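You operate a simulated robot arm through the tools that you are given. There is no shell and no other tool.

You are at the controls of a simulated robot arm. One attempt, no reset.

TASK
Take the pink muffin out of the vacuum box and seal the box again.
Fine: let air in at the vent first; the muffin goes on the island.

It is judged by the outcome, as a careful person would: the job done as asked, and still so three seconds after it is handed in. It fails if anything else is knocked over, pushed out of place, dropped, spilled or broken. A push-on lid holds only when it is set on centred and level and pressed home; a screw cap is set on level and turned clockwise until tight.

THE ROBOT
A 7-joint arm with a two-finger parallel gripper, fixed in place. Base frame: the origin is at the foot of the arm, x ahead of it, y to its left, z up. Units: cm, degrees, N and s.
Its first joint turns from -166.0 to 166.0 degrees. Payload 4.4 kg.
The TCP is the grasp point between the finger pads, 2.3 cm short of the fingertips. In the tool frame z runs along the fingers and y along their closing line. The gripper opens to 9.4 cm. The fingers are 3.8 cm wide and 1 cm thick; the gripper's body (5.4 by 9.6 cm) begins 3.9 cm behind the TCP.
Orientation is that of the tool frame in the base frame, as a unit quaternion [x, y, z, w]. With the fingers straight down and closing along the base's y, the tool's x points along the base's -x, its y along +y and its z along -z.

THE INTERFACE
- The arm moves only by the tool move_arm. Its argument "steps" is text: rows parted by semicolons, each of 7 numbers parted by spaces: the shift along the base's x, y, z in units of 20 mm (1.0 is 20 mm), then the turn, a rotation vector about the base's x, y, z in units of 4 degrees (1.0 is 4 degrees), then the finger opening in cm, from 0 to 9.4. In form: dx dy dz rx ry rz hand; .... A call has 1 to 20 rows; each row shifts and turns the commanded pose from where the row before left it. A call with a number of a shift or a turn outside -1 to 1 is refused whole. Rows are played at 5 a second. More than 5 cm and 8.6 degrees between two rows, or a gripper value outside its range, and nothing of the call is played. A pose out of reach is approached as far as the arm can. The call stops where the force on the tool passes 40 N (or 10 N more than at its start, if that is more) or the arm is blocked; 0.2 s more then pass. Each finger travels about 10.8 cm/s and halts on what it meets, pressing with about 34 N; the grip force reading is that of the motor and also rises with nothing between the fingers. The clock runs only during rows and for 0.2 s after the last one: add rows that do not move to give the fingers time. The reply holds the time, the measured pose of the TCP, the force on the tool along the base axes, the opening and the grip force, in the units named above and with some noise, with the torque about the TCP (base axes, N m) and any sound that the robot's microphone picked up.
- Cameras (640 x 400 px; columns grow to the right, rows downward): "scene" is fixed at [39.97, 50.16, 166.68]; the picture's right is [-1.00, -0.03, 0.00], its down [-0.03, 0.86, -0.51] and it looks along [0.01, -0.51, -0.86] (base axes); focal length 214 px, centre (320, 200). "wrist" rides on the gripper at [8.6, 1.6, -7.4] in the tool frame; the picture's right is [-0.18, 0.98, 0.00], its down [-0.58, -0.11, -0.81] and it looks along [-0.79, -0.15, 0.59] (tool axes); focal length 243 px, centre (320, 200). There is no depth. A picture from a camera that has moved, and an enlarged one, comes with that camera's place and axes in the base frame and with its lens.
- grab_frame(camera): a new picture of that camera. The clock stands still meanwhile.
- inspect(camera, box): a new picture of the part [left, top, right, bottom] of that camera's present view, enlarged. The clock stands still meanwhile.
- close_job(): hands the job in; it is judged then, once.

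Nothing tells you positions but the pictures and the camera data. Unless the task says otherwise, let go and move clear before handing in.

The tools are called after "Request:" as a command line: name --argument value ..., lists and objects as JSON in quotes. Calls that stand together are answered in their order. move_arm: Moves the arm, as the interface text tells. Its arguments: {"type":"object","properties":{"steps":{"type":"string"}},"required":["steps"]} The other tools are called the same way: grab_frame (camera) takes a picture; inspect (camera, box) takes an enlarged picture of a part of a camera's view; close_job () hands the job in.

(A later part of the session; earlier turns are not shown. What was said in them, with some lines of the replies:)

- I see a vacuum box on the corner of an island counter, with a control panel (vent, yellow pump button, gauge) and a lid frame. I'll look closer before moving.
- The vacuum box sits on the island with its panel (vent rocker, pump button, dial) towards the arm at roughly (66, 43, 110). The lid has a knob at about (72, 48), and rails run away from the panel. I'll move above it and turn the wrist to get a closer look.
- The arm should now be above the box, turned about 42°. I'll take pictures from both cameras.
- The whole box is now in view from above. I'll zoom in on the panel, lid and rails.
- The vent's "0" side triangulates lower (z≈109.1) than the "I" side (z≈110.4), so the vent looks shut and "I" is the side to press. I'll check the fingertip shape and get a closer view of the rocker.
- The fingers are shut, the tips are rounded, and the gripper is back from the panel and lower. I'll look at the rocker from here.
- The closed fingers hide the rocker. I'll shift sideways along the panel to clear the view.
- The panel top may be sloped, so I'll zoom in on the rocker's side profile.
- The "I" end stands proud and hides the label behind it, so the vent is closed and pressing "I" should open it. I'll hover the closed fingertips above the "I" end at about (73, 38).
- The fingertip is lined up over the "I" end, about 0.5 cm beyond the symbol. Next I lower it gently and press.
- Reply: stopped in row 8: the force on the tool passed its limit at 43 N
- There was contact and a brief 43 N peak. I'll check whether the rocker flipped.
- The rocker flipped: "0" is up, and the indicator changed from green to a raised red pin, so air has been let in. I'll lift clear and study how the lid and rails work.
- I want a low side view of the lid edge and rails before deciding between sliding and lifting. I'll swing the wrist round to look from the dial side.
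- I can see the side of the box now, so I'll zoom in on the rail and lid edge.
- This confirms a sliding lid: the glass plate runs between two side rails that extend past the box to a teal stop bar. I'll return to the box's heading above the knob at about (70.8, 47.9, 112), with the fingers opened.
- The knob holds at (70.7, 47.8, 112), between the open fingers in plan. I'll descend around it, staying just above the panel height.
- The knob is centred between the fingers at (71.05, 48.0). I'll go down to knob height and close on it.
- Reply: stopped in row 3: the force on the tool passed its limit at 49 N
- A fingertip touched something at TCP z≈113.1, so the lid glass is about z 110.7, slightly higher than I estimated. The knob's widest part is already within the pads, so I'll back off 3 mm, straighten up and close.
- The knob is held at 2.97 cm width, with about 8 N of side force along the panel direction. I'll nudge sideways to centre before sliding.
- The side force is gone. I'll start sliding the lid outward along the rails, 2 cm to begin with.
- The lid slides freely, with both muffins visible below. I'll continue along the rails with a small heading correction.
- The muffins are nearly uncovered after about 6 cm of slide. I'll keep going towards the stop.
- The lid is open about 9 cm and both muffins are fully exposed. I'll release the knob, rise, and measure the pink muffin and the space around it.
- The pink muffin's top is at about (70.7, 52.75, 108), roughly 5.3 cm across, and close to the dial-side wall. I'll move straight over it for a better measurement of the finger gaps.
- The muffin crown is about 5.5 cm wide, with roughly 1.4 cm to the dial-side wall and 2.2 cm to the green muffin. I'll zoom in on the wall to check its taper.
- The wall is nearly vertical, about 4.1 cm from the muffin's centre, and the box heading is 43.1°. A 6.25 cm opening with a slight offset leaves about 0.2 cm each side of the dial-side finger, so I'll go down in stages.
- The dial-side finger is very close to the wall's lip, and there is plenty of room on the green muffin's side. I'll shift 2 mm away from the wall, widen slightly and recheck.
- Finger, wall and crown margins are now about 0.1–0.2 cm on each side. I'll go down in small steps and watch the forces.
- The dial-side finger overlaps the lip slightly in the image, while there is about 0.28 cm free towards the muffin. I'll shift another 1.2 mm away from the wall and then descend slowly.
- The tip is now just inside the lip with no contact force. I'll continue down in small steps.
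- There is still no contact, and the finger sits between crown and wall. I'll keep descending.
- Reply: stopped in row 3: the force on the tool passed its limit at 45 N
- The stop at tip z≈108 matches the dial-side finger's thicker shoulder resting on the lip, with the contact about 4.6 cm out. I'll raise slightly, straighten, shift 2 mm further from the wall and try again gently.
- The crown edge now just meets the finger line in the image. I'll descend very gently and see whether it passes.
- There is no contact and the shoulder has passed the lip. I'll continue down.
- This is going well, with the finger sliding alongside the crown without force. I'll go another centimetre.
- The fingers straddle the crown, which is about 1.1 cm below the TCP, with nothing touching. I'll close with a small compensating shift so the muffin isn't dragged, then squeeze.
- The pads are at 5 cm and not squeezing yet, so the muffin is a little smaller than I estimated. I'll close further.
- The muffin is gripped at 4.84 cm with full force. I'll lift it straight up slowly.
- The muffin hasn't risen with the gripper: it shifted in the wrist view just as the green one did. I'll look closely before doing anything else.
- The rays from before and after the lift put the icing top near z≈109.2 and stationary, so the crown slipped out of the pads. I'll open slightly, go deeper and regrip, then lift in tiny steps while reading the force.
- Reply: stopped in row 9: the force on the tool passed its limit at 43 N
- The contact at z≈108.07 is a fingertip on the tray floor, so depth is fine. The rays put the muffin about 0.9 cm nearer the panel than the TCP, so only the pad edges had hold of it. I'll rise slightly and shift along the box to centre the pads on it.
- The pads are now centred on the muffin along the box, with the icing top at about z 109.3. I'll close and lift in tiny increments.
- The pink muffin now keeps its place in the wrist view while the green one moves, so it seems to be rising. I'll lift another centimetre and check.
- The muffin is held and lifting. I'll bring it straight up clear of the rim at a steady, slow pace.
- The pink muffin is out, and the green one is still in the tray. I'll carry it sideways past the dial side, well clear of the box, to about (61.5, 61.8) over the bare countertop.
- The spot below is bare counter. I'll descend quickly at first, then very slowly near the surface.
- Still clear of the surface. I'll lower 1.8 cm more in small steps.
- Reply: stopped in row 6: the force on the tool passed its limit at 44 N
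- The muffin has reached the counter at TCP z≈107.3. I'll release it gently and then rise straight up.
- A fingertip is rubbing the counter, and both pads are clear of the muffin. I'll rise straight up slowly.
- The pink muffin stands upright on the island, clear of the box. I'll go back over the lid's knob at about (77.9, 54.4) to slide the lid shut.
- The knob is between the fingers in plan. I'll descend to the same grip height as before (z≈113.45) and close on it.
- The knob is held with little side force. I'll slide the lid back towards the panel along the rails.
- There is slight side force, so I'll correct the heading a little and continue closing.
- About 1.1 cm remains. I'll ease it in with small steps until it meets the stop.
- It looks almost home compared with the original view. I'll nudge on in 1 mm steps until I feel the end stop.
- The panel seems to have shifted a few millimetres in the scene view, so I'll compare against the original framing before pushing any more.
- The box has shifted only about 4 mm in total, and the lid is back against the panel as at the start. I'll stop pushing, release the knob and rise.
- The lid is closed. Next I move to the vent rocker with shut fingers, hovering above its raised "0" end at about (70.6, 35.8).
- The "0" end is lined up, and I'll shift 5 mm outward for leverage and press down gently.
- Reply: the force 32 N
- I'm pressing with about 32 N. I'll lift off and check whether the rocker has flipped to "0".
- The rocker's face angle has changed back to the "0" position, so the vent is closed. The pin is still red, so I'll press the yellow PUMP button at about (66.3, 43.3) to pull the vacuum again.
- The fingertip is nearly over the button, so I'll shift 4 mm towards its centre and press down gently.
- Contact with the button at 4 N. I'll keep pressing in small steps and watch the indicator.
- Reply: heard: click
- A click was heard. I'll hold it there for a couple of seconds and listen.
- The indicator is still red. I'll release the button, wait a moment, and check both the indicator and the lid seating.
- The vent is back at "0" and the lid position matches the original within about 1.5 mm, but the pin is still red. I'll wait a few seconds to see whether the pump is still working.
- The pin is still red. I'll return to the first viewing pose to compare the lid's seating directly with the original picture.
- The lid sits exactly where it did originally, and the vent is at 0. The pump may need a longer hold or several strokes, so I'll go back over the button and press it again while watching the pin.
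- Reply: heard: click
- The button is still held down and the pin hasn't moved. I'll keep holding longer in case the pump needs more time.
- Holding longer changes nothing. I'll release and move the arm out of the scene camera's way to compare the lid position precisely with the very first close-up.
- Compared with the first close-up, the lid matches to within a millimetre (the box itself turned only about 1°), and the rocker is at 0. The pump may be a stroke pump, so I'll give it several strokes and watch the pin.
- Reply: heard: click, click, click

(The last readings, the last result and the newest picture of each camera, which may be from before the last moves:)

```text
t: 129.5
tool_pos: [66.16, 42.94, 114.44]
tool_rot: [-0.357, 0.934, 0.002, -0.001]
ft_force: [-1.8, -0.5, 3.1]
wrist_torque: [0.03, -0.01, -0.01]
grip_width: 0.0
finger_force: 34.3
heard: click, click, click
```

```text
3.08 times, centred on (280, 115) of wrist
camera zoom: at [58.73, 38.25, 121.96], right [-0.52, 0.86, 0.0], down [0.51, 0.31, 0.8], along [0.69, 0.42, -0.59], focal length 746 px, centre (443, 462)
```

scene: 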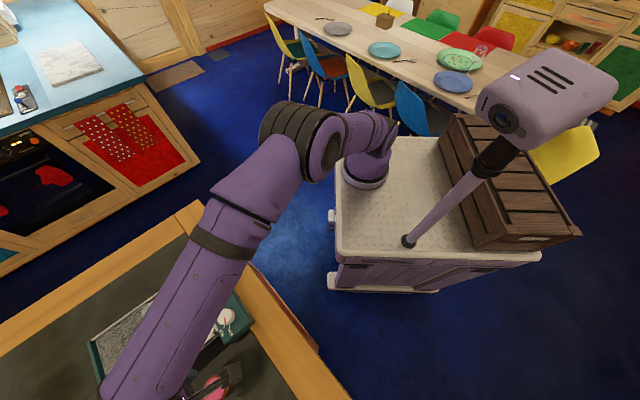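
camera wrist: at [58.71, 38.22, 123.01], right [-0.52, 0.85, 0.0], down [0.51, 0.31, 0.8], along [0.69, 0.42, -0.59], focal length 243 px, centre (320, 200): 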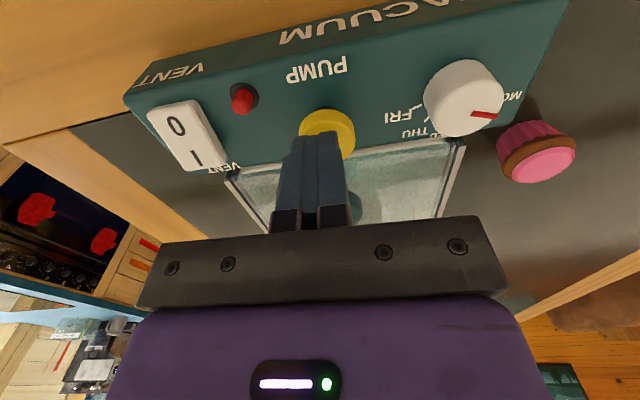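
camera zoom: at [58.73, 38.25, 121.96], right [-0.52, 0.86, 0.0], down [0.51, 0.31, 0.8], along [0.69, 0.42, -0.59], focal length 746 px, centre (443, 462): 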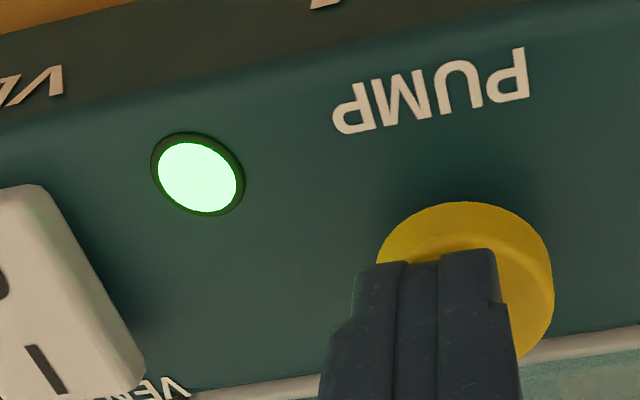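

Three clicks and the indicator is green again, so the vacuum is restored and the box is sealed. I'll lift off, move clear and make a final check.

Request:
move_arm --steps "0 0 0.5 0 0 0 0;0 0 1 0 0 0 0;0 0 1 0 0 0 0;0 0 1 0 0 0 0;-0.5 -0.9 1 0 0 0 0;-0.5 -0.9 1 0 0 0 0;-0.5 -0.9 1 0 0 0 0;-0.5 -0.9 1 0 0 0 0;-0.5 -0.9 1 0 0 0 0;-0.5 -0.9 0 0 0 0 0;-0.5 -0.9 0 0 0 0 0;-0.5 -0.9 0 0 0 0 0;-0.5 -0.9 0 0 0 0 0;-0.5 -0.9 0 0 0 0 0;-0.5 -0.9 0 0 0 0 0;-0.5 -0.9 0 0 0 0 0;-0.5 -0.9 0 0 0 0 0;-0.5 -0.9 0 0 0 0 0;0 0 0 0 0 0 0;0 0 0 0 0 0 0"

Request:
grab_frame --camera "scene"

Request:
inspect --camera "scene" --box '[80, 240, 272, 400]'

```text
t: 133.7
tool_pos: [52.36, 17.77, 131.64]
tool_rot: [-0.357, 0.934, 0.001, -0.002]
ft_force: [0.9, 0.2, 0.3]
wrist_torque: [0.0, -0.02, 0.0]
grip_width: 0.02
finger_force: 33.7
```

```text
taken
```

scene: 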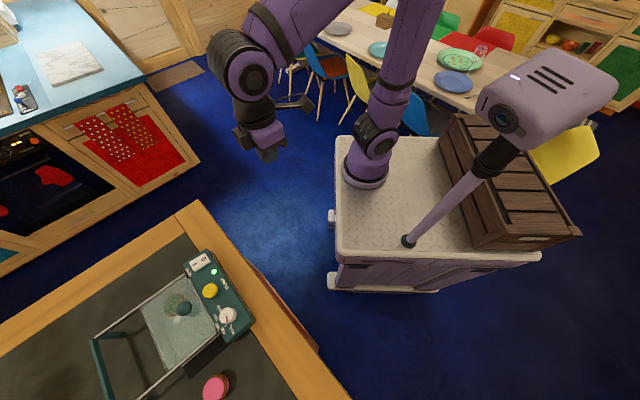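

```text
2.50 times, centred on (176, 320) of scene
camera zoom: at [39.97, 50.16, 166.68], right [-1.0, -0.03, 0.0], down [-0.03, 0.86, -0.51], along [0.01, -0.51, -0.86], focal length 536 px, centre (680, -100)
```

zoom: 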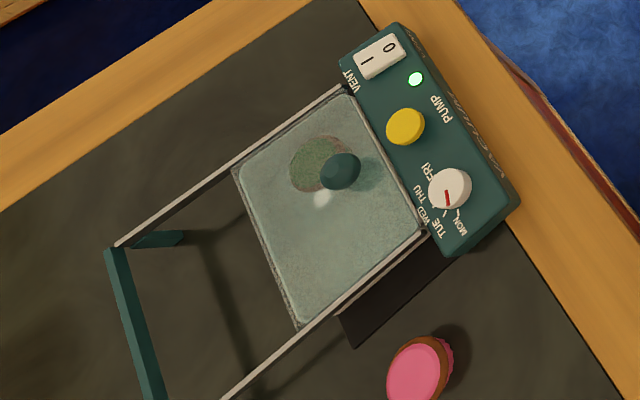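

The pink muffin stands on the island. The lid is closed over the green muffin, the vent is at "0", the indicator is steady green, and the arm is clear, so I'm handing the job in.

Request:
close_job

```text
The job is handed in.
```

The pink muffin is out of the vacuum box and standing upright on the island. The box is sealed again and under vacuum, and I've handed the job in.

- **Order of work:** I opened the vent first and slid the lid open. I took the muffin out, slid the lid shut and set the vent back to "0".
- **Vacuum:** The pump works in strokes. Single presses left the indicator red; three quick strokes turned it green, and it was still green about four seconds later when I checked.
- **Green muffin:** It is still inside the closed box.
- **Box position:** Sliding the lid moved the whole box by about 4 mm and turned it about 1° from where it started.
- **Muffin handling:** My first grip slipped when I began to lift, but the muffin stayed in the tray and wasn't dropped.
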